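You operate a simulated robot arm through the tools that you are given. There is no shell and no other tool. Be economical: measure what you need, move in short steps, check, and stop when the job is done.

You are at the controls of a simulated two-armed robot. One attempt, no reset.

## Task
Switch the lamp on, grease the purple pin's tip and fit it in the hub.
Fine: hold the yellow lamp for its button; the grease is in the open white tub, which stays as it is; stand the hub on the green mat before the pin goes in and hold it steady for that. Set down upright: silver hub.

The check looks at the end state, three seconds after you hand in, the way a careful person would. Anything else that was tipped, shoved, dropped, spilled or broken makes it a failure.

## Robot
Two 6-joint arms with two-finger parallel grippers on one trunk, on a base that drives. Base frame: it is fixed to the floor where the robot stands at the start and does not move with it; the origin is under the middle of the robot, x ahead of it, y to its left, z up. Lengths are in mm, angles in rad, forces in N, time in s.
The left shoulder is at the start at [70, 166, 1227], the right one opposite. With the tool pointing down near the work surface each hand reaches from about 760 to 880 mm from the robot's upright axis, wherever it stands, measured 20 degrees to its own side. Places, roughly: black head of the yellow lamp [600, 100, 1000]; bore of the silver hub [600, 300, 900]; green mat [600, 700, 800]; red button of the yellow lamp [500, 100, 1000]; red cap (7x7x2 cm) [500, 800, 900]. Payload 3.91 kg a hand.
The tool frame of a hand sits at the grasp point between the pads (the TCP): z along the fingers, y along the line on which they close. The tips reach 30 mm beyond it. Largest opening 110 mm; finger width 20, thickness 10; the body of the gripper, 48 by 112 mm, starts 55 mm behind the TCP.
Orientation is told as [roll, pitch, yaw] about the base's x, y, z axes, in that order, counted from this pose: with the fingers straight down and closing along the base's y, the tool's x points along the base's -x, its y along +y and its z along -z.

## Interface
- The arms move only by the tool play_rows. It takes "left_rows", "right_rows" or both (then of equal length, played together; a hand with none holds still); each is a list of rows, each a list of 3 entries, a list of its own where there are three numbers: the shift along the base's x, y, z in units of 40 mm (1.0 is 40 mm), then the turn, a rotation vector about the base's x, y, z in units of 4 degrees (1.0 is 4 degrees), then the gripper command, from -1 (shut) to 1 (fully open), values between in proportion. In form: [[[tx, ty, tz], [rx, ry, rz], fingers], ...]. A call has 1 to 12 rows; each row shifts and turns the commanded pose from where the row before left it. A call with a number of a shift or a turn outside -1 to 1 is refused whole. Rows are played at 5 a second. More than 50 mm and 0.15 rad between two rows, or a gripper value outside its range, and nothing of the call is played. Where a pose cannot be reached the arm comes as near as it can. A force on the tool above 40 N (or 10 N above the force at the start of the call, whichever is more), or a blocked arm, ends the call early, and 0.2 s more pass. The fingers move at their own pace (about 108 mm/s each) and stop on an object; they squeeze with about 34 N. The grip force told is the motor's: it shows also when the fingers shut on nothing. Time passes only in rows, and 0.2 s behind the last, so rows that do not move let the fingers close. It gives the time, the measured TCP pose, the force on the tool (base axes), the opening and the grip force at its end, in the units of the frame above (readings bear some noise), with the torque about the TCP (base axes, N m) and any sound that the robot's microphone picked up.
- Cameras (640 x 400 px; columns grow to the right, rows downward): "scene" is now at [97.1, 38.5, 1417.4]; the picture's right is [0.63, -0.78, 0.00], its down [-0.70, -0.57, -0.42] and it looks along [0.33, 0.26, -0.91] (base axes); focal length 214 px, centre (320, 200). "left" rides on the left gripper at [77, -7, -114] in its tool frame; the picture's right is [0.09, 1.00, 0.00], its down [-0.80, 0.07, -0.59] and it looks along [-0.59, 0.05, 0.80] (tool axes); focal length 270 px, centre (320, 200). "right" rides on the right gripper at [77, 7, -114] in its tool frame; the picture's right is [-0.09, 1.00, 0.00], its down [-0.80, -0.07, -0.59] and it looks along [-0.59, -0.05, 0.80] (tool axes); focal length 270 px, centre (320, 200). There is no depth. A picture from a camera that has moved, and an enlarged one, comes with that camera's place and axes in the base frame and with its lens.
- grab_frame(camera): a new picture of that camera. It takes no simulated time.
- raise_lower(by): slides the trunk up (or, below 0, down) by that many mm; the arms and the scene camera ride with it, the base frame stays. It gives what a move gives, with no picture.
- roll_base(legs): drives the robot by 1 to 6 legs, each [ahead, left, turn to the left] in mm, mm and rad, along the robot's own axes; the way and the turn of a leg run together, so that a leg with both is an arc; at most 1500 mm and 3.142 rad a leg. The arms and the cameras ride along, it lands a little off, and it stops where it bumps. It gives what a move gives.
- pan_tilt(pan, tilt): turns the head with the scene camera to pan (to the left, within 1.501 rad either way) and tilt (down, from -0.506 to 1.204), counted from straight ahead of the robot. It gives what a move gives.
- close_up(camera, box): a new picture of the part [left, top, right, bottom] of that camera's present view, enlarged. It takes no simulated time.
- job_done(): hands the job in; it is judged then, once.

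Go step by step. Nothing tells you exact positions but the pictures and the camera data: compare them with the known pose of the tool, close in by small moves and look again before you grip or let go. The budget is 120 turns and 100 pictures, counting those below and the enlarged ones. Unless the task says otherwise, let go and move clear before handing in, and close with one line.

The tools are called after "Emit:" as a command line: name --argument value ..., lists and objects as JSON in quotes. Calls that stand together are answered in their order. play_rows: Moves the arms, as the interface text tells. Its arguments: {"type":"object","properties":{"left_rows":{"type":"array","items":{"type":"array"}},"right_rows":{"type":"array","items":{"type":"array"}}},"required":[]} The other tools are called the same way: raise_lower (by) slides the trunk up or down; roll_base (legs) drives the base; pan_tilt (pan, tilt) turns the head that bears the scene camera; grab_frame (camera) takes a picture; close_up (camera, box) takes an enlarged picture of a part of a camera's view; job_done () hands the job in.

At the start:

```text
t: 0.0
left_eef_pos: [363.6, 397.1, 1158.0]
left_tool_rot: [0.0, 0.0, -0.001]
left_contact_force: [0.5, -1.0, 0.0]
left_ft_torque: [0.03, 0.03, 0.03]
left_grip_width: 109.9
left_finger_force: 0.0
right_eef_pos: [97.7, -309.9, 274.5]
right_tool_rot: [-0.076, -0.105, 0.032]
right_contact_force: [-0.3, 0.4, -1.2]
right_ft_torque: [0.0, 0.01, -0.01]
right_grip_width: 110.1
right_finger_force: 0.1
trunk travel left (down, up): [-723.0, 217.0]
robot x, y, heading: [1.7, 0.7, -0.0]
head pan, tilt: [0.682, 1.138]
```

scene: 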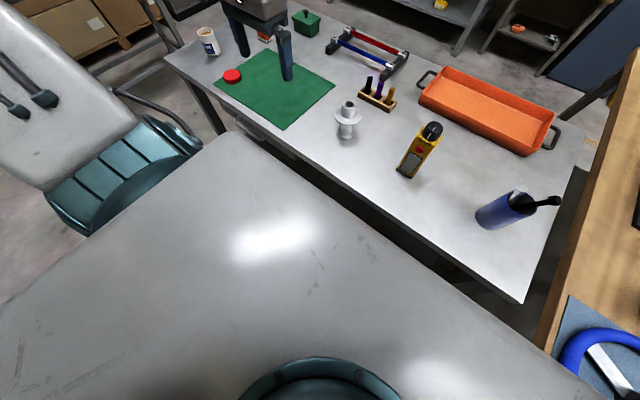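
right: 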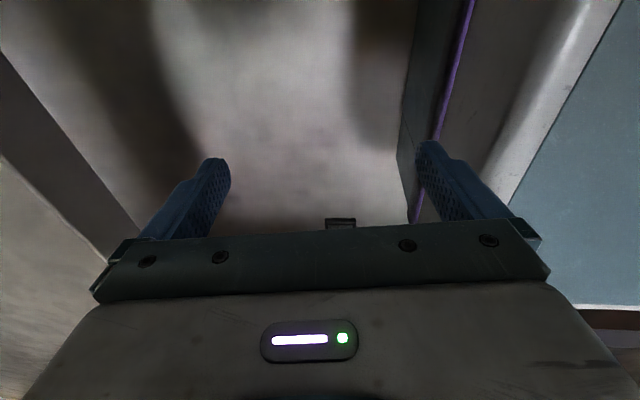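
left: 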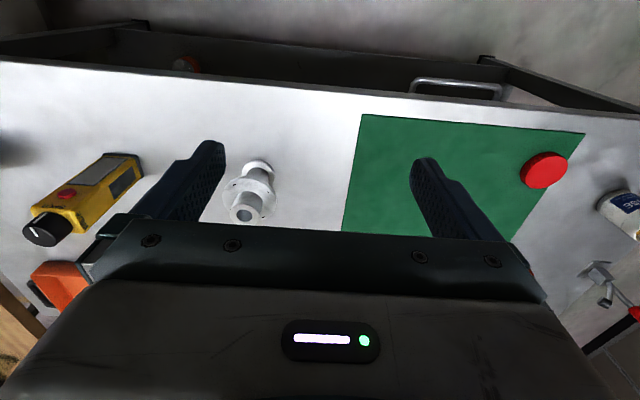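

I see the hub, lamp, a pin rack, the green mat, the tub and the red cap on a table ahead and to the left. I'll take enlarged views to locate them before moving.

Emit:
close_up --camera "scene" --box '[300, 60, 460, 190]'

Emit:
close_up --camera "scene" --box '[160, 0, 340, 130]'

Emit:
close_up --camera "left" --box '[0, 120, 320, 320]'

```text
3.08 times, centred on (380, 125) of scene
camera zoom: at [97.1, 38.5, 1417.4], right [0.63, -0.78, 0.0], down [-0.7, -0.57, -0.42], along [0.33, 0.26, -0.91], focal length 660 px, centre (135, 431)
```

zoom: 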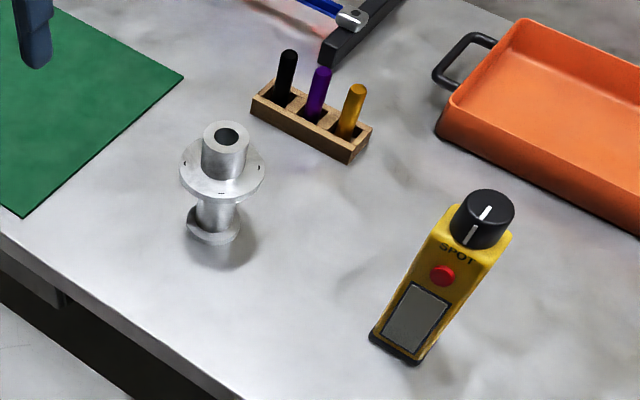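

```text
3.08 times, centred on (250, 65) of scene
camera zoom: at [97.1, 38.5, 1417.4], right [0.63, -0.78, 0.0], down [-0.7, -0.57, -0.42], along [0.33, 0.26, -0.91], focal length 660 px, centre (535, 615)
```

zoom: 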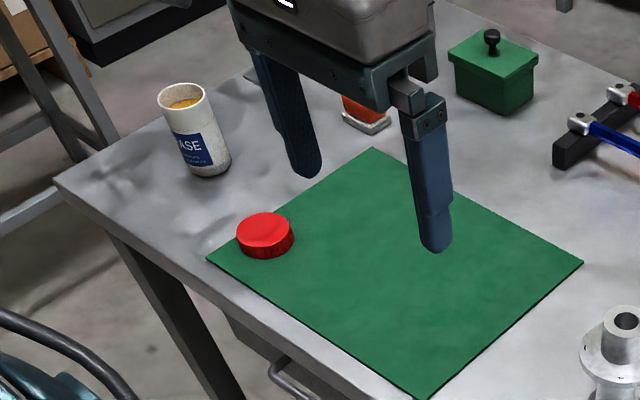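

```text
2.00 times, centred on (160, 220) of left
camera zoom: at [287.0, 389.0, 1272.3], right [-0.09, 1.0, 0.0], down [0.8, 0.07, 0.59], along [0.59, 0.05, -0.8], focal length 541 px, centre (640, 160)
```

zoom: 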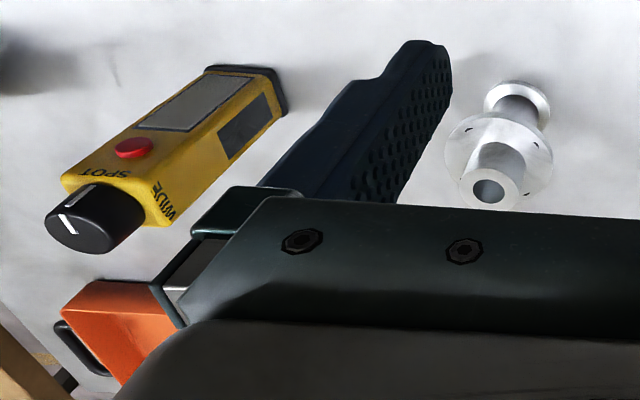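

Table height comes out near z≈845, with the hub at about (557,295), top 957, and the lamp at about (553,54), button at (533,56,968). Before moving, I'll look around the robot to understand the grey surface in the foreground and where the right arm sits.

Emit:
pan_tilt --pan -0.6 --tilt 0.9

Emit:
grab_frame --camera "scene"

Emit:
pan_tilt --pan 0.0 --tilt 0.7

Emit:
grab_frame --camera "scene"

```text
t: 1.5
left_eef_pos: [364.4, 396.5, 1158.3]
left_tool_rot: [-0.001, 0.0, 0.0]
left_contact_force: [0.0, -0.3, 0.7]
left_ft_torque: [0.01, -0.03, 0.04]
left_grip_width: 110.1
left_finger_force: 0.1
right_eef_pos: [97.8, -309.4, 274.7]
right_tool_rot: [-0.076, -0.104, 0.03]
right_contact_force: [0.5, -0.7, -0.6]
right_ft_torque: [-0.01, -0.01, -0.01]
right_grip_width: 110.1
right_finger_force: 0.1
trunk travel left (down, up): [-723.0, 217.0]
robot x, y, heading: [0.2, -1.0, -0.001]
head pan, tilt: [-0.6, 0.901]
```

```text
93 pictures are left
camera scene: at [112.5, -42.2, 1433.6], right [-0.56, -0.83, 0.0], down [-0.65, 0.44, -0.62], along [0.51, -0.35, -0.78], focal length 214 px, centre (320, 200)
```

scene: 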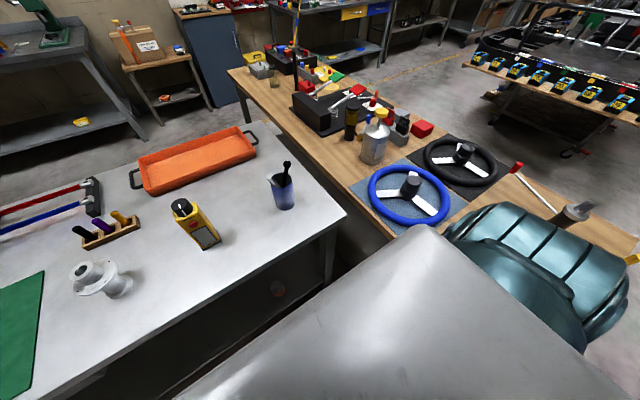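

```text
t: 2.5
left_eef_pos: [362.8, 396.0, 1158.6]
left_tool_rot: [0.002, 0.001, 0.0]
left_contact_force: [0.3, -0.4, -0.3]
left_ft_torque: [-0.01, 0.01, 0.02]
left_grip_width: 109.9
left_finger_force: 0.0
right_eef_pos: [97.5, -309.4, 276.2]
right_tool_rot: [-0.077, -0.105, 0.033]
right_contact_force: [-0.1, 0.3, -0.3]
right_ft_torque: [-0.01, 0.01, 0.0]
right_grip_width: 109.8
right_finger_force: 0.1
trunk travel left (down, up): [-723.0, 217.0]
robot x, y, heading: [-1.9, 0.2, -0.005]
head pan, tilt: [0.0, 0.7]
```

```text
92 pictures are left
camera scene: at [135.1, 0.3, 1449.7], right [0.0, -1.0, 0.0], down [-0.64, 0.0, -0.76], along [0.76, 0.0, -0.64], focal length 214 px, centre (320, 200)
```

scene: 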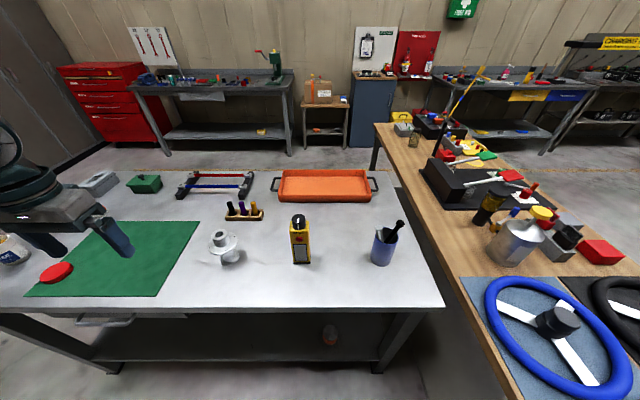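

The grey surface is the robot's own chest, and there's a wooden bench close on the right, near where the right arm hangs. I'll look at that side before driving.

Emit:
pan_tilt --pan -1.3 --tilt 0.9

Emit:
grab_frame --camera "scene"

Emit:
pan_tilt --pan 1.3 --tilt 0.8

Emit:
grab_frame --camera "scene"

```text
t: 3.9
left_eef_pos: [362.7, 396.2, 1158.0]
left_tool_rot: [0.0, 0.0, -0.001]
left_contact_force: [-0.8, -0.8, 0.1]
left_ft_torque: [0.0, 0.03, 0.03]
left_grip_width: 110.0
left_finger_force: 0.2
right_eef_pos: [98.2, -309.9, 275.3]
right_tool_rot: [-0.078, -0.105, 0.032]
right_contact_force: [-0.1, -0.3, -0.1]
right_ft_torque: [-0.01, 0.02, 0.03]
right_grip_width: 110.0
right_finger_force: 0.1
trunk travel left (down, up): [-723.0, 217.0]
robot x, y, heading: [-1.3, -3.9, 0.001]
head pan, tilt: [-1.3, 0.901]
```

```text
91 pictures are left
camera scene: at [70.4, -72.4, 1433.6], right [-0.96, -0.27, 0.0], down [-0.21, 0.75, -0.62], along [0.17, -0.6, -0.78], focal length 214 px, centre (320, 200)
```

scene: 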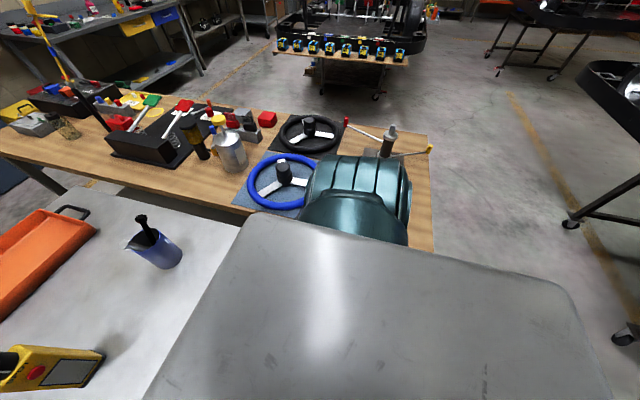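

```text
t: 6.3
left_eef_pos: [364.4, 397.2, 1158.4]
left_tool_rot: [-0.001, -0.001, -0.001]
left_contact_force: [-0.5, 0.9, -0.2]
left_ft_torque: [-0.01, -0.03, -0.02]
left_grip_width: 110.0
left_finger_force: 0.0
right_eef_pos: [98.1, -309.1, 274.9]
right_tool_rot: [-0.075, -0.103, 0.029]
right_contact_force: [-0.1, -0.2, 0.0]
right_ft_torque: [0.02, -0.02, 0.0]
right_grip_width: 110.0
right_finger_force: 0.1
trunk travel left (down, up): [-723.0, 217.0]
robot x, y, heading: [1.3, -1.1, 0.002]
head pan, tilt: [1.3, 0.799]
```

```text
90 pictures are left
camera scene: at [71.8, 78.1, 1441.5], right [0.96, -0.27, 0.0], down [-0.19, -0.69, -0.7], along [0.19, 0.67, -0.72], focal length 214 px, centre (320, 200)
```

scene: 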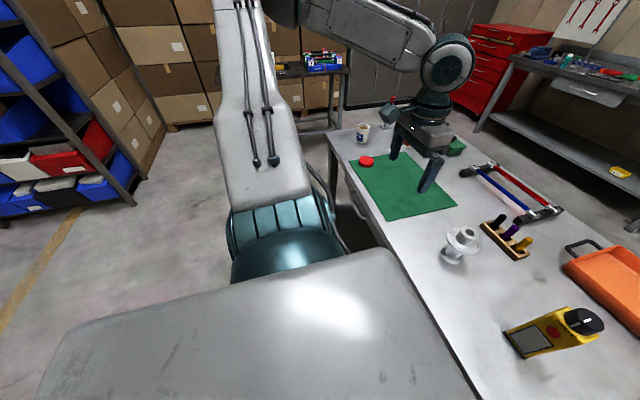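

The bench lies at y < -320 from x≈-170 forward, so the right arm hangs right beside it. I'll drive left and back to gain clearance and get the lamp into reach.

Emit:
roll_base --legs '[[0, 150, 0], [-230, 0, 0]]'

Emit:
pan_tilt --pan -0.5 --tilt 0.7

Emit:
grab_frame --camera "scene"

Emit:
grab_frame --camera "right"

```text
t: 9.0
left_eef_pos: [134.9, 546.5, 1158.0]
left_tool_rot: [-0.001, 0.0, 0.001]
left_contact_force: [-0.4, 0.4, 0.4]
left_ft_torque: [-0.01, 0.0, 0.02]
left_grip_width: 110.1
left_finger_force: 0.0
right_eef_pos: [-130.0, -158.8, 275.2]
right_tool_rot: [-0.077, -0.105, 0.032]
right_contact_force: [-0.8, 0.3, 0.1]
right_ft_torque: [0.01, 0.0, -0.01]
right_grip_width: 109.9
right_finger_force: 0.1
trunk travel left (down, up): [-723.0, 217.0]
robot x, y, heading: [-230.0, 151.7, 0.003]
head pan, tilt: [1.3, 0.799]
```

```text
t: 10.8
left_eef_pos: [135.7, 546.9, 1158.3]
left_tool_rot: [-0.001, -0.001, 0.0]
left_contact_force: [0.1, -0.5, 0.7]
left_ft_torque: [0.0, 0.01, 0.01]
left_grip_width: 109.7
left_finger_force: 0.1
right_eef_pos: [-130.8, -158.8, 274.6]
right_tool_rot: [-0.077, -0.106, 0.031]
right_contact_force: [-0.3, -0.4, 0.7]
right_ft_torque: [0.01, -0.02, -0.02]
right_grip_width: 110.1
right_finger_force: 0.0
trunk travel left (down, up): [-723.0, 217.0]
robot x, y, heading: [-230.7, 150.9, 0.0]
head pan, tilt: [-0.499, 0.7]
```

```text
89 pictures are left
camera scene: at [-104.2, 110.0, 1449.7], right [-0.48, -0.88, 0.0], down [-0.57, 0.31, -0.76], along [0.67, -0.37, -0.64], focal length 214 px, centre (320, 200)
```

scene: 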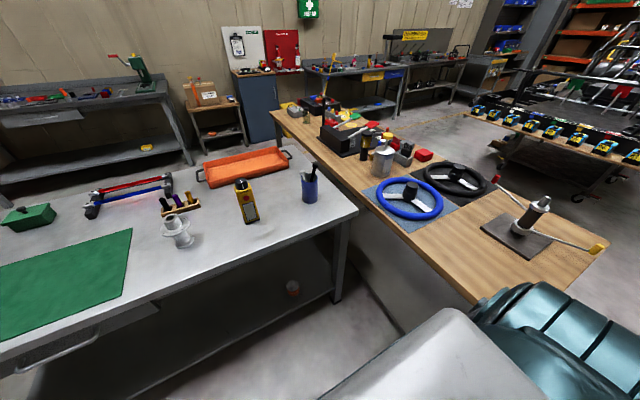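

```text
88 pictures are left
camera right: at [-218.8, -145.9, 381.2], right [0.06, 1.0, -0.07], down [0.73, 0.0, 0.68], along [0.68, -0.09, -0.73], focal length 270 px, centre (320, 200)
```

right: 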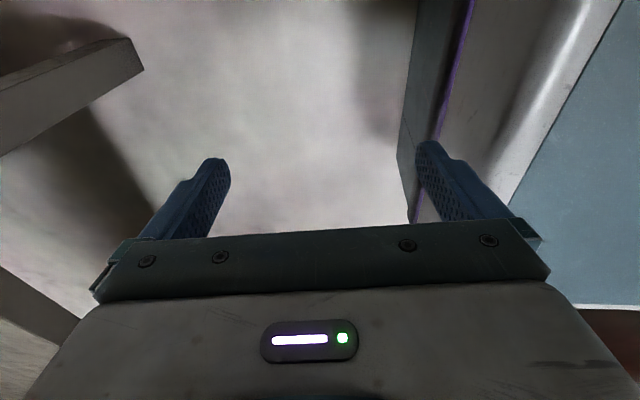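

Clear on the right now. I'll raise the right hand in front of the chest in steps.

Emit:
play_rows --right_rows '[[[0.3, 0, 1], [0, 0, 0], 1], [[0.3, 0, 1], [0, 0, 0], 1], [[0.3, 0, 1], [0, 0, 0], 1], [[0.3, 0, 1], [0, 0, 0], 1], [[0.3, 0, 1], [0, 0, 0], 1], [[0.3, 0, 1], [0, 0, 0], 1], [[0.3, 0, 1], [0, 0, 0], 1], [[0.3, 0, 1], [0, 0, 0], 1]]'

Emit:
grab_frame --camera "scene"

```text
t: 12.6
left_eef_pos: [134.8, 546.7, 1158.5]
left_tool_rot: [-0.001, 0.0, 0.001]
left_contact_force: [0.8, -0.4, 0.4]
left_ft_torque: [-0.01, 0.01, 0.01]
left_grip_width: 109.9
left_finger_force: 0.0
right_eef_pos: [-35.5, -159.8, 595.9]
right_tool_rot: [-0.074, -0.105, 0.032]
right_contact_force: [0.4, -0.1, 0.1]
right_ft_torque: [0.07, 0.01, -0.02]
right_grip_width: 110.0
right_finger_force: 0.1
trunk travel left (down, up): [-723.0, 217.0]
robot x, y, heading: [-229.3, 146.5, 0.0]
head pan, tilt: [-0.499, 0.7]
```

```text
87 pictures are left
camera scene: at [-103.9, 110.0, 1449.7], right [-0.48, -0.88, 0.0], down [-0.57, 0.31, -0.76], along [0.67, -0.37, -0.64], focal length 214 px, centre (320, 200)
```

scene: 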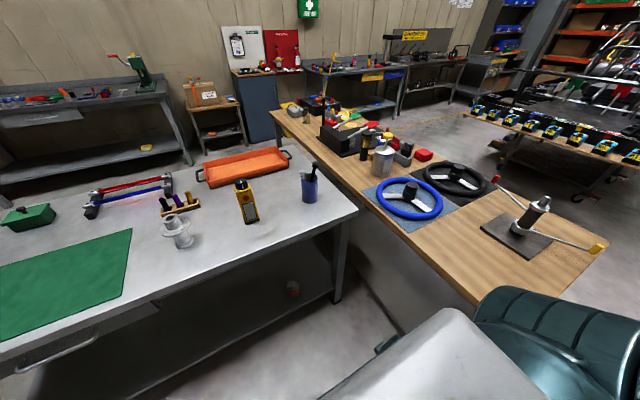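

The right hand is coming up freely, so I'll keep going up and forward.

Emit:
play_rows --right_rows '[[[0.3, 0, 1], [0, 0, 0], 1], [[0.3, 0, 1], [0, 0, 0], 1], [[0.3, 0, 1], [0, 0, 0], 1], [[0.3, 0, 1], [0, 0, 0], 1], [[0.3, 0, 1], [0, 0, 0], 1], [[0.3, 0, 1], [0, 0, 0], 1], [[0.4, 0, 1], [0, 0, 0], 1], [[0.5, 0, 1], [0, 0, 0], 1], [[0.5, 0, 1], [0, 0, 0], 1], [[0.5, 0, 1], [0, 0, 0], 1], [[0.5, 0, 1], [0, 0, 0], 1], [[0.5, 0, 1], [0, 0, 0], 1]]'

Emit:
grab_frame --camera "scene"

Emit:
grab_frame --camera "right"

```text
t: 15.2
left_eef_pos: [135.0, 547.8, 1157.3]
left_tool_rot: [0.0, 0.0, 0.002]
left_contact_force: [0.6, 0.2, 0.0]
left_ft_torque: [-0.02, -0.02, -0.04]
left_grip_width: 109.9
left_finger_force: 0.0
right_eef_pos: [136.8, -239.6, 1043.6]
right_tool_rot: [-0.076, -0.106, 0.031]
right_contact_force: [0.1, 0.3, 0.4]
right_ft_torque: [0.03, 0.01, 0.0]
right_grip_width: 110.1
right_finger_force: 0.1
right hand out of reach, approached as far as the arm can: row 6, 7, 8, 9, 10, 11, 12
trunk travel left (down, up): [-723.0, 217.0]
robot x, y, heading: [-228.4, 153.3, -0.001]
head pan, tilt: [-0.499, 0.7]
```

```text
86 pictures are left
camera scene: at [-104.0, 110.4, 1449.7], right [-0.48, -0.88, 0.0], down [-0.57, 0.31, -0.76], along [0.67, -0.37, -0.64], focal length 214 px, centre (320, 200)
```

scene: 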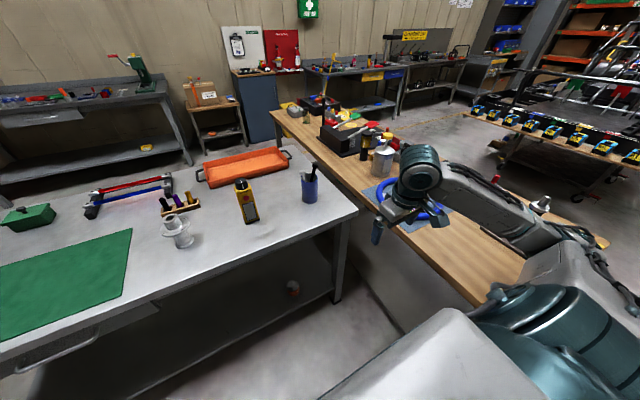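

```text
85 pictures are left
camera right: at [47.3, -225.7, 1149.2], right [0.06, 1.0, -0.06], down [0.73, 0.0, 0.68], along [0.68, -0.09, -0.73], focal length 270 px, centre (320, 200)
```

right: 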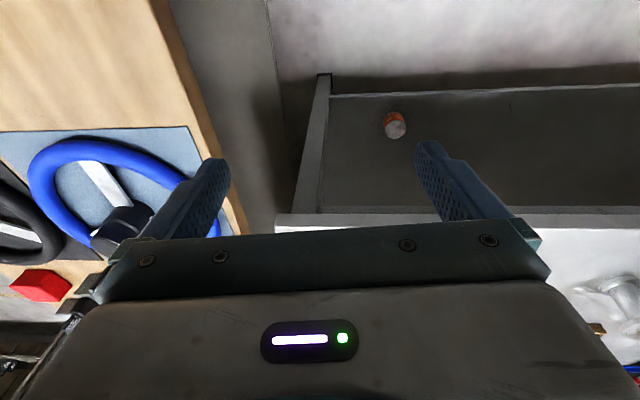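

The right arm is up, above the bench edge. Now I'll bring it inward over the open space in front of the table and tilt its fingers forward, ready to press the button.

Emit:
play_rows --right_rows '[[[0.7, 0.5, 0.3], [0, -1, 0], 0], [[0.7, 0.5, 0.3], [0, -1, 0], -1], [[0.7, 0.5, 0.3], [0, -1, 0], -1], [[0.7, 0.5, 0.3], [0, -1, 0], -1], [[0.7, 0.5, 0.2], [0, -1, 0], -1], [[0.7, 0.5, 0], [0, -1, 0], -1], [[0.7, 0.5, 0], [0, -1, 0], -1], [[0.7, 0.3, 0], [0, -1, 0], -1]]'

Emit:
grab_frame --camera "scene"

```text
t: 17.0
left_eef_pos: [135.4, 548.1, 1156.2]
left_tool_rot: [-0.002, 0.002, -0.001]
left_contact_force: [0.2, 0.2, 0.2]
left_ft_torque: [0.0, 0.04, 0.03]
left_grip_width: 109.6
left_finger_force: 0.0
right_eef_pos: [296.9, -198.3, 1060.5]
right_tool_rot: [-0.099, -0.662, 0.04]
right_contact_force: [-0.8, 0.8, -0.4]
right_ft_torque: [-0.03, 0.04, -0.02]
right_grip_width: 0.0
right_finger_force: 34.0
right hand out of reach, approached as far as the arm can: row 1, 2, 3, 4, 5, 6, 7
trunk travel left (down, up): [-723.0, 217.0]
robot x, y, heading: [-227.1, 149.8, 0.001]
head pan, tilt: [-0.499, 0.7]
```

```text
84 pictures are left
camera scene: at [-102.6, 111.4, 1449.7], right [-0.48, -0.88, 0.0], down [-0.57, 0.31, -0.76], along [0.67, -0.37, -0.64], focal length 214 px, centre (320, 200)
```

scene: 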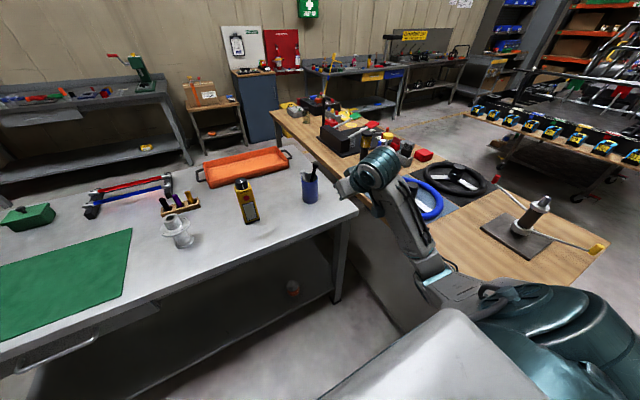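

The right hand is tilted about 38° and in reach again. I'll continue toward the lamp side, staying above the table.

Emit:
play_rows --right_rows '[[[0.7, 0.5, 0], [0, -1, 0], -1], [[0.7, 0.7, 0], [0, -1, 0], -1], [[0.6, 0.8, 0], [0, -1, 0], -1], [[0.5, 0.8, 0], [0, 0, 0], -1], [[0.2, 0.8, 0], [0, 0, 0], -1]]'

Emit:
roll_base --legs '[[0, -70, 0]]'

Emit:
grab_frame --camera "scene"

```text
t: 18.2
left_eef_pos: [135.1, 549.4, 1157.2]
left_tool_rot: [-0.001, 0.0, 0.0]
left_contact_force: [-0.2, 0.6, -0.3]
left_ft_torque: [0.03, 0.01, 0.01]
left_grip_width: 110.0
left_finger_force: 0.0
right_eef_pos: [403.6, -53.9, 1062.0]
right_tool_rot: [-0.115, -0.873, 0.052]
right_contact_force: [0.4, 0.4, -0.1]
right_ft_torque: [0.0, -0.01, 0.0]
right_grip_width: 0.0
right_finger_force: 34.1
trunk travel left (down, up): [-723.0, 217.0]
robot x, y, heading: [-229.2, 149.6, 0.001]
head pan, tilt: [-0.499, 0.7]
```

```text
t: 19.2
left_eef_pos: [135.3, 481.5, 1155.4]
left_tool_rot: [-0.003, 0.001, -0.001]
left_contact_force: [0.4, 0.4, -0.1]
left_ft_torque: [-0.03, 0.02, -0.02]
left_grip_width: 109.8
left_finger_force: 0.1
right_eef_pos: [403.9, -121.2, 1061.3]
right_tool_rot: [-0.116, -0.871, 0.055]
right_contact_force: [-0.6, 0.4, 0.2]
right_ft_torque: [-0.02, -0.01, -0.03]
right_grip_width: 0.2
right_finger_force: 33.5
trunk travel left (down, up): [-723.0, 217.0]
robot x, y, heading: [-225.9, 80.7, -0.002]
head pan, tilt: [-0.499, 0.7]
```

```text
83 pictures are left
camera scene: at [-103.7, 45.9, 1449.8], right [-0.48, -0.88, 0.0], down [-0.57, 0.31, -0.77], along [0.67, -0.37, -0.64], focal length 214 px, centre (320, 200)
```

scene: 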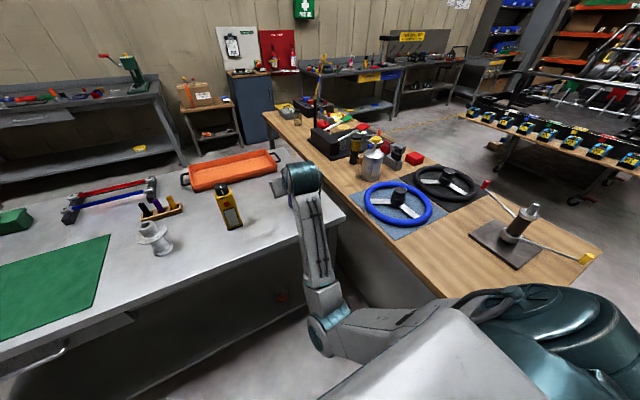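

The right hand is parked near (404,-121,1061). Now I'll move the left hand over toward the lamp and take a closer look with its camera.

Emit:
play_rows --left_rows '[[[1, -0.6, 0], [0, 0, 0], 1], [[1, -0.7, 0], [0, 0, 0], 1], [[1, -1, 0], [0, 0, 0], 1], [[1, -1, 0], [0, 0, 0], 1], [[0.9, -1, 0], [0, 0, 0], 1], [[0.9, -1, 0], [0, 0, 0], 1], [[0.6, -1, 0], [0, 0, 0], 1], [[0.6, -1, 0], [0, 0, 0], 1], [[0.5, -1, 0], [0, 0, 0], 1], [[0.5, -1, 0], [0, 0, 0], 1], [[0, -1, 0], [0, 0, 0], 1]]'

Emit:
grab_frame --camera "left"

Emit:
pan_tilt --pan -0.1 --tilt 0.6

Emit:
grab_frame --camera "scene"

```text
refused: row 3 steps farther than a row can; nothing moved
```

```text
82 pictures are left
camera left: at [58.8, 474.5, 1270.7], right [-0.09, 1.0, 0.0], down [0.8, 0.07, 0.59], along [0.59, 0.05, -0.8], focal length 270 px, centre (320, 200)
```

left: 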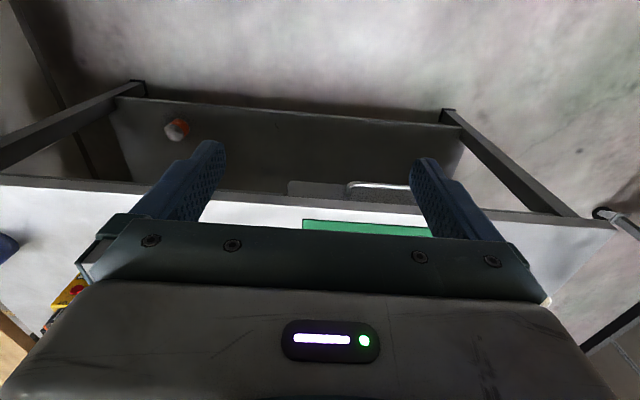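

```text
t: 20.0
left_eef_pos: [135.7, 477.6, 1158.5]
left_tool_rot: [-0.001, -0.001, 0.002]
left_contact_force: [-1.2, 0.3, 0.3]
left_ft_torque: [0.02, 0.01, -0.03]
left_grip_width: 109.9
left_finger_force: 0.1
right_eef_pos: [403.5, -126.3, 1061.1]
right_tool_rot: [-0.108, -0.874, 0.05]
right_contact_force: [0.2, 0.3, -0.3]
right_ft_torque: [-0.06, 0.01, 0.02]
right_grip_width: 0.0
right_finger_force: 33.7
trunk travel left (down, up): [-723.0, 217.0]
robot x, y, heading: [-227.9, 82.9, -0.002]
head pan, tilt: [-0.099, 0.6]
```

```text
81 pictures are left
camera scene: at [-90.7, 71.6, 1458.4], right [-0.1, -0.99, 0.0], down [-0.56, 0.06, -0.82], along [0.82, -0.08, -0.57], focal length 214 px, centre (320, 200)
```

scene: 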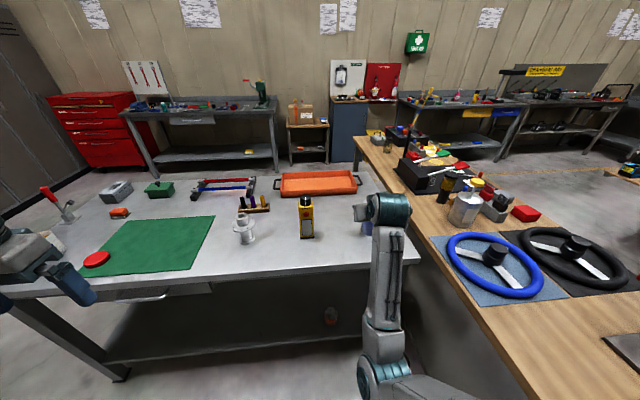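

Row steps are capped at 50 mm in total, so I'll resend this with smaller steps.

Emit:
play_rows --left_rows '[[[0.9, -0.6, 0], [0, 0, 0], 1], [[0.9, -0.8, 0], [0, 0, 0], 1], [[0.9, -0.8, 0], [0, 0, 0], 1], [[0.9, -0.8, 0], [0, 0, 0], 1], [[0.8, -0.9, 0], [0, 0, 0], 1], [[0.7, -1, 0], [0, 0, 0], 1], [[0.7, -1, 0], [0, 0, 0], 1], [[0.6, -1, 0], [0, 0, 0], 1], [[0.5, -1, 0], [0, 0, 0], 1], [[0.3, -1, 0], [0, 0, 0], 1], [[0, -0.8, 0], [0, 0, 0], 1]]'

Emit:
grab_frame --camera "left"

Emit:
grab_frame --camera "scene"

```text
t: 22.4
left_eef_pos: [201.1, 440.3, 1118.7]
left_tool_rot: [0.0, 0.0, 0.001]
left_contact_force: [0.4, 0.4, 0.0]
left_ft_torque: [0.0, -0.02, -0.01]
left_grip_width: 109.8
left_finger_force: 0.1
left hand out of reach, approached as far as the arm can: row 2, 3, 4, 5, 6, 7, 8, 9, 10, 11
right_eef_pos: [402.8, -124.5, 1061.8]
right_tool_rot: [-0.11, -0.876, 0.049]
right_contact_force: [-0.1, -0.7, -1.0]
right_ft_torque: [-0.01, -0.01, -0.02]
right_grip_width: 0.2
right_finger_force: 33.9
trunk travel left (down, up): [-723.0, 217.0]
robot x, y, heading: [-227.8, 80.4, -0.003]
head pan, tilt: [-0.099, 0.6]
```

```text
80 pictures are left
camera left: at [126.2, 432.3, 1232.1], right [-0.09, 1.0, 0.0], down [0.8, 0.07, 0.59], along [0.59, 0.05, -0.8], focal length 270 px, centre (320, 200)
```

left: 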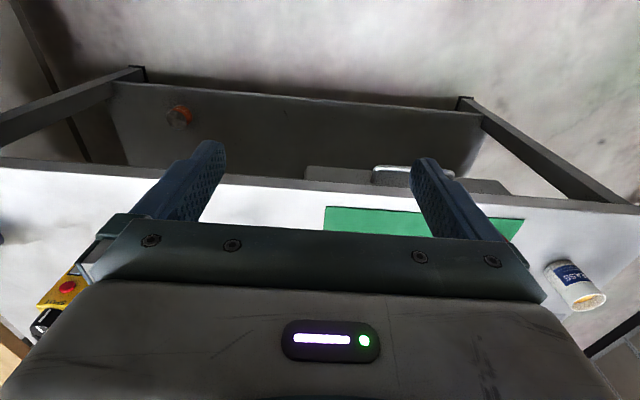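

```text
79 pictures are left
camera scene: at [-91.5, 72.6, 1458.5], right [-0.1, -0.99, 0.0], down [-0.56, 0.06, -0.83], along [0.82, -0.08, -0.56], focal length 214 px, centre (320, 200)
```

scene: 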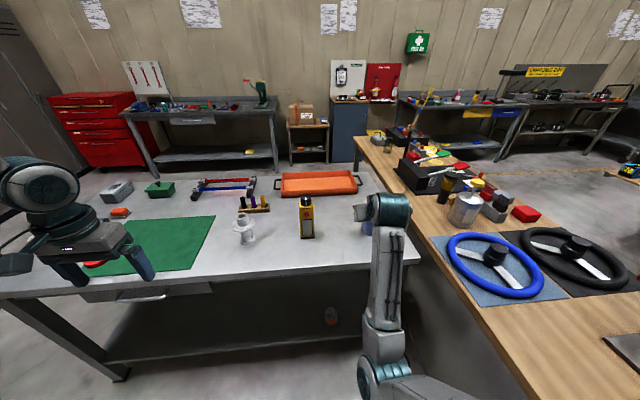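

The arm got caught at its inner reach limit. I'll go straight forward first and then sideways.

Emit:
play_rows --left_rows '[[[1, 0, 0], [0, 0, 0], 1], [[1, 0, 0.3], [0, 0, 0], 1], [[1, 0, 0.3], [0, 0, 0], 1], [[1, 0, 0.2], [0, 0, 0], 1], [[1, -0.5, 0], [0, 0, 0], 1], [[0.9, -0.8, 0], [0, 0, 0], 1], [[0.9, -0.8, 0], [0, 0, 0], 1], [[0.7, -1, 0], [0, 0, 0], 1], [[0.3, -1, 0], [0, 0, 0], 1], [[0, -1, 0], [0, 0, 0], 1], [[0, -1, 0], [0, 0, 0], 1], [[0, -1, 0], [0, 0, 0], 1]]'

Emit:
grab_frame --camera "left"

Emit:
grab_frame --camera "scene"

```text
t: 25.0
left_eef_pos: [256.1, 471.8, 1110.0]
left_tool_rot: [-0.003, -0.001, -0.001]
left_contact_force: [-1.4, 0.0, -0.4]
left_ft_torque: [-0.02, -0.01, 0.0]
left_grip_width: 110.1
left_finger_force: 0.1
left hand out of reach, approached as far as the arm can: row 1, 2, 3, 4, 5, 6, 7, 8, 9, 10, 11, 12
right_eef_pos: [402.3, -123.9, 1060.7]
right_tool_rot: [-0.11, -0.875, 0.049]
right_contact_force: [0.1, 0.3, 0.0]
right_ft_torque: [-0.01, 0.01, -0.02]
right_grip_width: 0.3
right_finger_force: 34.1
trunk travel left (down, up): [-723.0, 217.0]
robot x, y, heading: [-225.0, 78.9, -0.002]
head pan, tilt: [-0.099, 0.6]
```

```text
78 pictures are left
camera left: at [180.1, 464.2, 1222.8], right [-0.09, 1.0, 0.0], down [0.8, 0.07, 0.6], along [0.59, 0.05, -0.8], focal length 270 px, centre (320, 200)
```

left: 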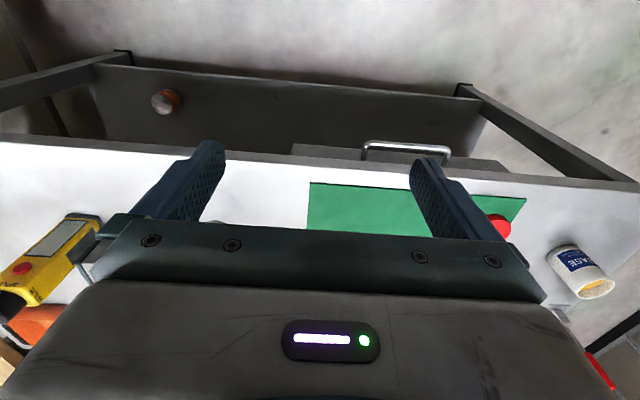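

```text
77 pictures are left
camera scene: at [-91.5, 72.4, 1458.5], right [-0.1, -0.99, 0.0], down [-0.56, 0.06, -0.83], along [0.82, -0.08, -0.56], focal length 214 px, centre (320, 200)
```

scene: 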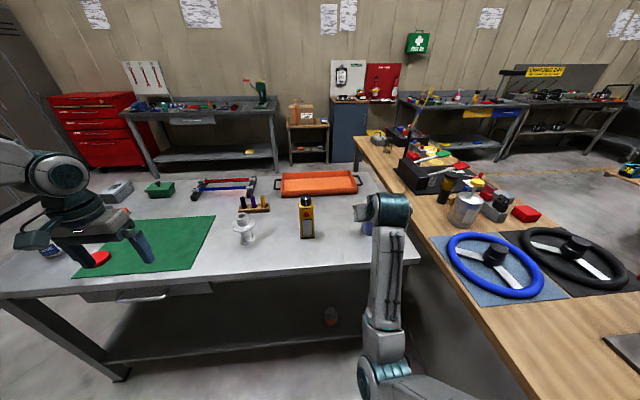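

The left arm is sliding along some limit. I'll look at its posture before trying again.

Emit:
pan_tilt --pan 1.0 --tilt 0.3

Emit:
grab_frame --camera "scene"

Emit:
play_rows --left_rows '[[[0.5, 0, 1], [0, 0, 0], 1], [[0.5, 0, 1], [0, 0, 0], 1]]'

Emit:
grab_frame --camera "scene"

```text
t: 26.4
left_eef_pos: [256.7, 471.5, 1107.1]
left_tool_rot: [0.0, 0.0, 0.0]
left_contact_force: [-0.6, -0.4, 0.4]
left_ft_torque: [-0.03, 0.02, 0.04]
left_grip_width: 110.1
left_finger_force: 0.1
right_eef_pos: [404.3, -124.9, 1061.2]
right_tool_rot: [-0.11, -0.873, 0.049]
right_contact_force: [0.7, 0.0, 0.3]
right_ft_torque: [-0.02, -0.01, 0.02]
right_grip_width: 0.0
right_finger_force: 33.8
trunk travel left (down, up): [-723.0, 217.0]
robot x, y, heading: [-227.3, 85.3, -0.003]
head pan, tilt: [1.0, 0.3]
```

```text
76 pictures are left
camera scene: at [-127.9, 160.2, 1485.8], right [0.84, -0.54, 0.0], down [-0.16, -0.25, -0.96], along [0.52, 0.8, -0.3], focal length 214 px, centre (320, 200)
```

scene: 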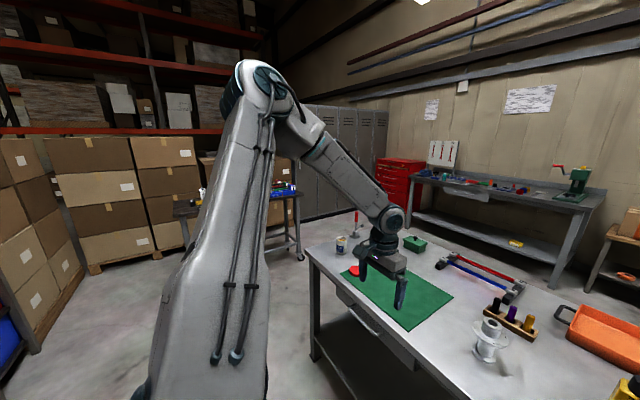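

```text
t: 27.0
left_eef_pos: [277.7, 499.0, 1182.2]
left_tool_rot: [-0.002, 0.0, 0.0]
left_contact_force: [-0.2, -0.2, 1.7]
left_ft_torque: [0.0, -0.02, 0.03]
left_grip_width: 109.9
left_finger_force: 0.1
left hand out of reach, approached as far as the arm can: row 1, 2
right_eef_pos: [402.9, -124.8, 1062.4]
right_tool_rot: [-0.11, -0.875, 0.049]
right_contact_force: [-0.3, 0.6, -0.3]
right_ft_torque: [0.01, 0.01, 0.0]
right_grip_width: 0.0
right_finger_force: 33.9
trunk travel left (down, up): [-723.0, 217.0]
robot x, y, heading: [-232.7, 78.1, -0.0]
head pan, tilt: [1.0, 0.3]
```

```text
75 pictures are left
camera scene: at [-128.9, 160.2, 1485.9], right [0.84, -0.54, 0.0], down [-0.16, -0.25, -0.96], along [0.52, 0.8, -0.3], focal length 214 px, centre (320, 200)
```

scene: 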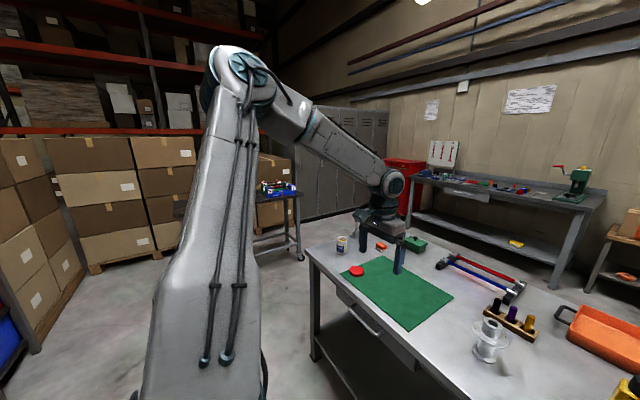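

The hand is held to an azimuth of about 29° from the shoulder, so a yaw-type joint is limiting it. I'll test whether turning the tool clockwise as it swings inward frees it.

Emit:
play_rows --left_rows '[[[0, 0, 0], [0, 0, -1], 1], [[0, 0, 0], [0, 0, -1], 1], [[0.3, -0.6, 0], [0, 0, -1], 1], [[0.3, -0.6, 0], [0, 0, -1], 1], [[0.3, -0.6, 0], [0, 0, -1], 1]]'

```text
t: 28.2
left_eef_pos: [268.6, 489.5, 1168.1]
left_tool_rot: [0.001, 0.001, -0.352]
left_contact_force: [0.4, 0.0, 0.6]
left_ft_torque: [0.06, 0.01, -0.03]
left_grip_width: 110.1
left_finger_force: 0.0
left hand out of reach, approached as far as the arm can: row 3, 4, 5
right_eef_pos: [403.4, -124.6, 1059.9]
right_tool_rot: [-0.11, -0.875, 0.05]
right_contact_force: [0.8, -0.3, 0.9]
right_ft_torque: [-0.03, -0.01, 0.03]
right_grip_width: 0.0
right_finger_force: 34.1
trunk travel left (down, up): [-723.0, 217.0]
robot x, y, heading: [-227.8, 80.5, -0.004]
head pan, tilt: [1.0, 0.3]
```

The yaw turn isn't the limit; it's a shoulder limit in this elbow-up posture. The right arm came up elbow-down from hanging and can reach inward, so I'll lower the left arm to a hanging pose at its side and bring it up the same way.

Emit:
play_rows --left_rows '[[[-0.7, 0.7, 0], [0, 0, 1], 1], [[-0.8, 0.7, 0], [0, 0, 1], 1], [[-0.8, 0.7, -0.3], [0, 0, 1], 1], [[-0.8, 0.7, -0.5], [0, 0, 1], 1], [[-0.8, 0.5, -0.8], [0, 0, 1], 1], [[-0.5, 0.4, -1], [0, 0, 0], 1], [[-0.5, 0.3, -1], [0, 0, 0], 1], [[-0.3, 0, -1], [0, 0, 0], 1], [[-0.3, 0, -1], [0, 0, 0], 1], [[-0.3, 0, -1], [0, 0, 0], 1]]'

Emit:
grab_frame --camera "scene"

```text
t: 30.4
left_eef_pos: [134.4, 536.1, 891.6]
left_tool_rot: [-0.001, 0.0, -0.002]
left_contact_force: [-1.0, -0.5, 0.1]
left_ft_torque: [0.02, -0.01, -0.02]
left_grip_width: 110.2
left_finger_force: 0.0
left hand out of reach, approached as far as the arm can: row 4, 5, 6, 7
right_eef_pos: [402.8, -125.1, 1060.5]
right_tool_rot: [-0.11, -0.872, 0.049]
right_contact_force: [0.2, -0.4, 0.0]
right_ft_torque: [0.01, 0.02, 0.0]
right_grip_width: 0.0
right_finger_force: 34.2
trunk travel left (down, up): [-723.0, 217.0]
robot x, y, heading: [-231.5, 79.7, -0.001]
head pan, tilt: [1.0, 0.3]
```

```text
74 pictures are left
camera scene: at [-128.2, 159.7, 1486.0], right [0.84, -0.54, 0.0], down [-0.16, -0.25, -0.96], along [0.52, 0.8, -0.3], focal length 214 px, centre (320, 200)
```

scene: 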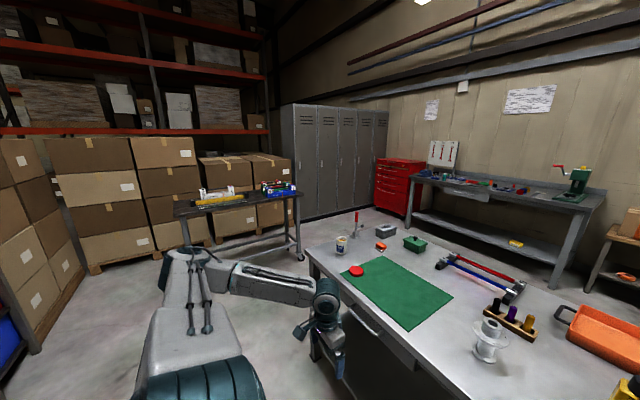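

The elbow has swung down and out, as on the right side. Now I'll go forward and inward from here, rising as I go.

Emit:
play_rows --left_rows '[[[0.3, -0.6, 0.9], [0, 0, 0], 1], [[0.3, -0.6, 0.9], [0, 0, 0], 1], [[0.5, -0.6, 0.9], [0, 0, 0], 1], [[0.6, -0.6, 0.8], [0, 0, 0], 1], [[0.8, -0.8, 0.3], [0, 0, 0], 1], [[0.9, -0.8, 0], [0, 0, 0], 1], [[0.9, -0.8, 0], [0, 0, 0], 1]]'

Emit:
grab_frame --camera "scene"

```text
t: 32.0
left_eef_pos: [158.3, 490.6, 1009.9]
left_tool_rot: [-0.003, -0.001, 0.001]
left_contact_force: [1.1, 0.1, 0.2]
left_ft_torque: [0.0, 0.03, 0.04]
left_grip_width: 110.3
left_finger_force: 0.0
left hand out of reach, approached as far as the arm can: row 3, 4, 5, 6, 7
right_eef_pos: [404.4, -124.9, 1061.1]
right_tool_rot: [-0.11, -0.873, 0.049]
right_contact_force: [0.5, 0.1, -0.7]
right_ft_torque: [-0.03, 0.0, -0.01]
right_grip_width: 0.1
right_finger_force: 33.9
trunk travel left (down, up): [-723.0, 217.0]
robot x, y, heading: [-230.3, 82.4, 0.001]
head pan, tilt: [1.0, 0.3]
```

```text
73 pictures are left
camera scene: at [-127.7, 160.3, 1485.8], right [0.84, -0.54, 0.0], down [-0.16, -0.25, -0.96], along [0.52, 0.8, -0.3], focal length 214 px, centre (320, 200)
```

scene: 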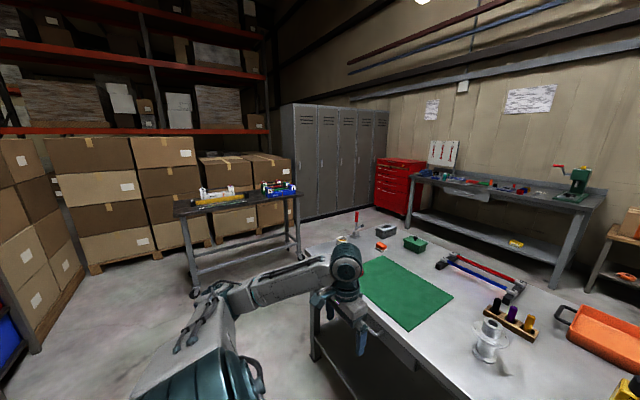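

This mirrors the right arm's posture. I'll repeat the motion that worked there, going forward and inward while tilting.

Emit:
play_rows --left_rows '[[[0.7, -0.5, 0.3], [0, -1, 0], 1], [[0.7, -0.5, 0.3], [0, -1, 0], 1], [[0.7, -0.5, 0.3], [0, -1, 0], 1], [[0.7, -0.5, 0.3], [0, -1, 0], 1], [[0.7, -0.5, 0.2], [0, -1, 0], 1], [[0.7, -0.5, 0], [0, -1, 0], 1], [[0.7, -0.5, 0], [0, -1, 0], 1], [[0.7, -0.3, 0], [0, -1, 0], 1], [[0.7, -0.5, 0], [0, -1, 0], 1], [[0.7, -0.7, 0], [0, -1, 0], 1]]'

Emit:
grab_frame --camera "scene"

```text
t: 34.2
left_eef_pos: [376.6, 380.4, 1030.7]
left_tool_rot: [0.003, -0.698, -0.002]
left_contact_force: [0.5, 0.3, 0.1]
left_ft_torque: [0.02, 0.02, 0.08]
left_grip_width: 109.8
left_finger_force: 0.1
left hand out of reach, approached as far as the arm can: row 1, 2, 3, 4, 5, 6, 7
right_eef_pos: [404.6, -126.6, 1060.2]
right_tool_rot: [-0.106, -0.872, 0.046]
right_contact_force: [-0.1, -0.1, 0.0]
right_ft_torque: [0.0, 0.0, 0.03]
right_grip_width: 0.1
right_finger_force: 34.0
trunk travel left (down, up): [-723.0, 217.0]
robot x, y, heading: [-227.8, 77.7, -0.002]
head pan, tilt: [1.0, 0.3]
```

```text
72 pictures are left
camera scene: at [-126.6, 157.2, 1485.9], right [0.84, -0.54, 0.0], down [-0.16, -0.25, -0.96], along [0.52, 0.8, -0.29], focal length 214 px, centre (320, 200)
```

scene: 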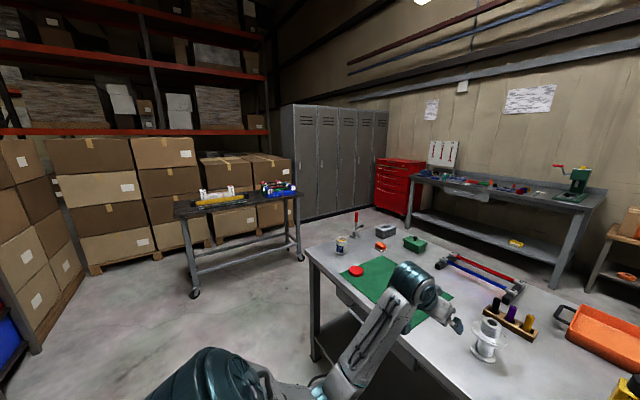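

That freed it. Now I'll bring the left hand over the lamp while levelling it to point straight down, at a safe height.

Emit:
play_rows --left_rows '[[[0.4, -0.5, 0.7], [0, 1, 0], 1], [[0.4, -0.6, 0.7], [0, 1, 0], 1], [[0.4, -0.7, 0.6], [0, 1, 0], 1], [[0.4, -0.8, 0], [0, 1, 0], 1], [[0.4, -0.8, 0], [0, 1, 0], 1], [[0.4, -0.8, 0], [0, 1, 0], 1], [[0.4, -0.9, 0], [0, 1, 0], 1], [[0.4, -0.9, 0], [0, 1, 0], 1]]'

Emit:
grab_frame --camera "left"

Emit:
pan_tilt --pan 0.0 --tilt 0.6

Emit:
grab_frame --camera "scene"

```text
t: 36.0
left_eef_pos: [554.3, 143.0, 1058.7]
left_tool_rot: [0.001, -0.137, 0.001]
left_contact_force: [0.0, -1.0, -0.6]
left_ft_torque: [-0.03, -0.02, -0.02]
left_grip_width: 110.0
left_finger_force: 0.0
left hand out of reach, approached as far as the arm can: row 2, 3, 4
right_eef_pos: [404.5, -124.5, 1059.8]
right_tool_rot: [-0.107, -0.873, 0.047]
right_contact_force: [-0.1, -1.0, -0.6]
right_ft_torque: [0.0, 0.02, -0.01]
right_grip_width: 0.0
right_finger_force: 33.4
trunk travel left (down, up): [-723.0, 217.0]
robot x, y, heading: [-230.7, 82.6, -0.002]
head pan, tilt: [1.0, 0.3]
```

```text
71 pictures are left
camera left: at [462.8, 134.8, 1161.6], right [-0.09, 1.0, -0.01], down [0.71, 0.07, 0.7], along [0.7, 0.05, -0.71], focal length 270 px, centre (320, 200)
```

left: 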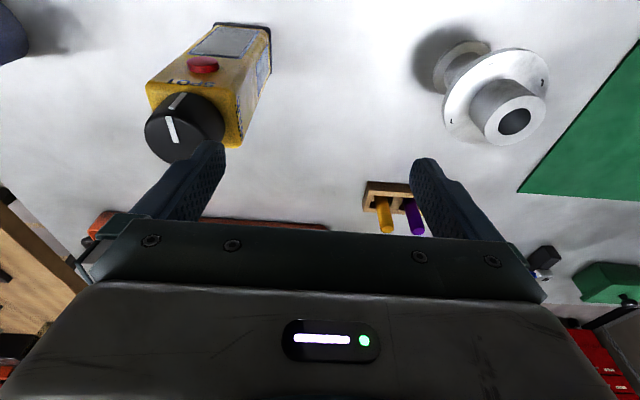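

```text
t: 37.2
left_eef_pos: [554.7, 144.2, 1059.8]
left_tool_rot: [-0.001, -0.14, 0.0]
left_contact_force: [-0.3, 0.5, 0.0]
left_ft_torque: [-0.01, -0.06, -0.03]
left_grip_width: 110.3
left_finger_force: 0.1
right_eef_pos: [403.0, -124.7, 1061.0]
right_tool_rot: [-0.108, -0.873, 0.049]
right_contact_force: [0.7, 0.2, -0.1]
right_ft_torque: [0.02, 0.01, 0.03]
right_grip_width: 0.0
right_finger_force: 33.9
trunk travel left (down, up): [-723.0, 217.0]
robot x, y, heading: [-226.0, 79.8, 0.001]
head pan, tilt: [0.0, 0.6]
```

```text
70 pictures are left
camera scene: at [-90.0, 81.7, 1458.4], right [0.0, -1.0, 0.0], down [-0.56, 0.0, -0.83], along [0.83, 0.0, -0.56], focal length 214 px, centre (320, 200)
```

scene: 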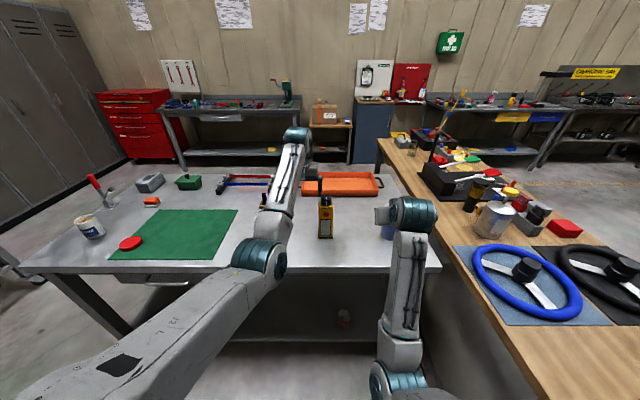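

Left camera confirms the lamp squarely facing the robot, centred near (557,57), body about 57 mm wide, knob top near z 1014. I'll level the left hand, rise slightly and centre over the lamp.

Emit:
play_rows --left_rows '[[[0, 0, 0.7], [0, 1, 0], 1], [[0, -0.7, 0], [0, 0.9, 0], 1], [[0.05, -0.8, 0], [0, 0, 0], 1], [[0, -0.65, 0], [0, 0, 0], 1], [[0, 0, 0], [0, 0, 0], 1]]'

Emit:
grab_frame --camera "left"

Emit:
grab_frame --camera "right"

```text
t: 38.4
left_eef_pos: [555.8, 57.5, 1087.9]
left_tool_rot: [-0.001, -0.007, 0.0]
left_contact_force: [-1.0, 0.4, -0.1]
left_ft_torque: [0.01, 0.02, 0.01]
left_grip_width: 109.8
left_finger_force: 0.1
right_eef_pos: [404.9, -124.8, 1060.7]
right_tool_rot: [-0.109, -0.873, 0.05]
right_contact_force: [0.3, 0.2, 0.5]
right_ft_torque: [-0.02, 0.03, 0.02]
right_grip_width: 0.1
right_finger_force: 34.6
trunk travel left (down, up): [-723.0, 217.0]
robot x, y, heading: [-233.3, 83.1, -0.002]
head pan, tilt: [0.0, 0.6]
```

```text
69 pictures are left
camera left: at [478.8, 50.6, 1201.7], right [-0.09, 1.0, 0.0], down [0.8, 0.07, 0.6], along [0.6, 0.05, -0.8], focal length 270 px, centre (320, 200)
```

left: 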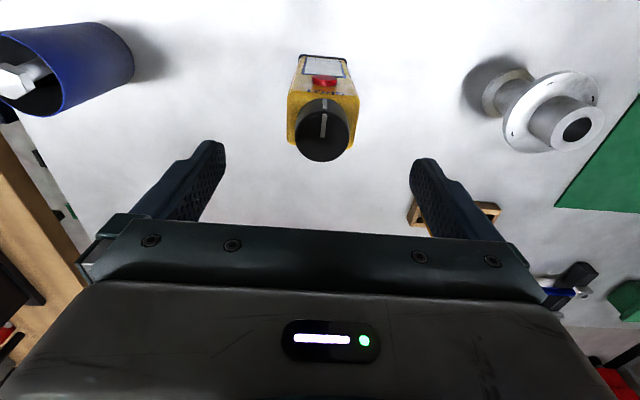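

```text
68 pictures are left
camera right: at [267.7, -110.6, 1076.0], right [0.09, 1.0, 0.0], down [0.06, 0.0, 1.0], along [0.99, -0.09, -0.06], focal length 270 px, centre (320, 200)
```

right: 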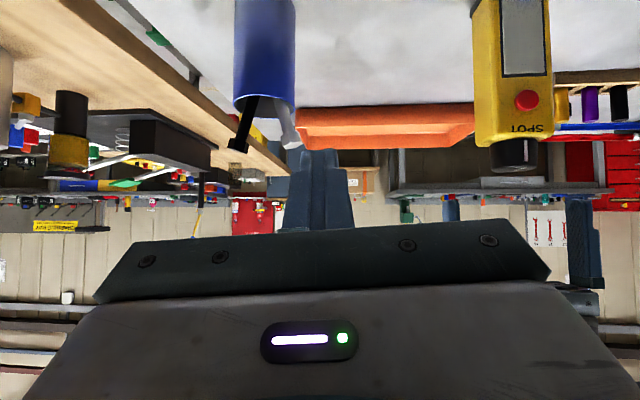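

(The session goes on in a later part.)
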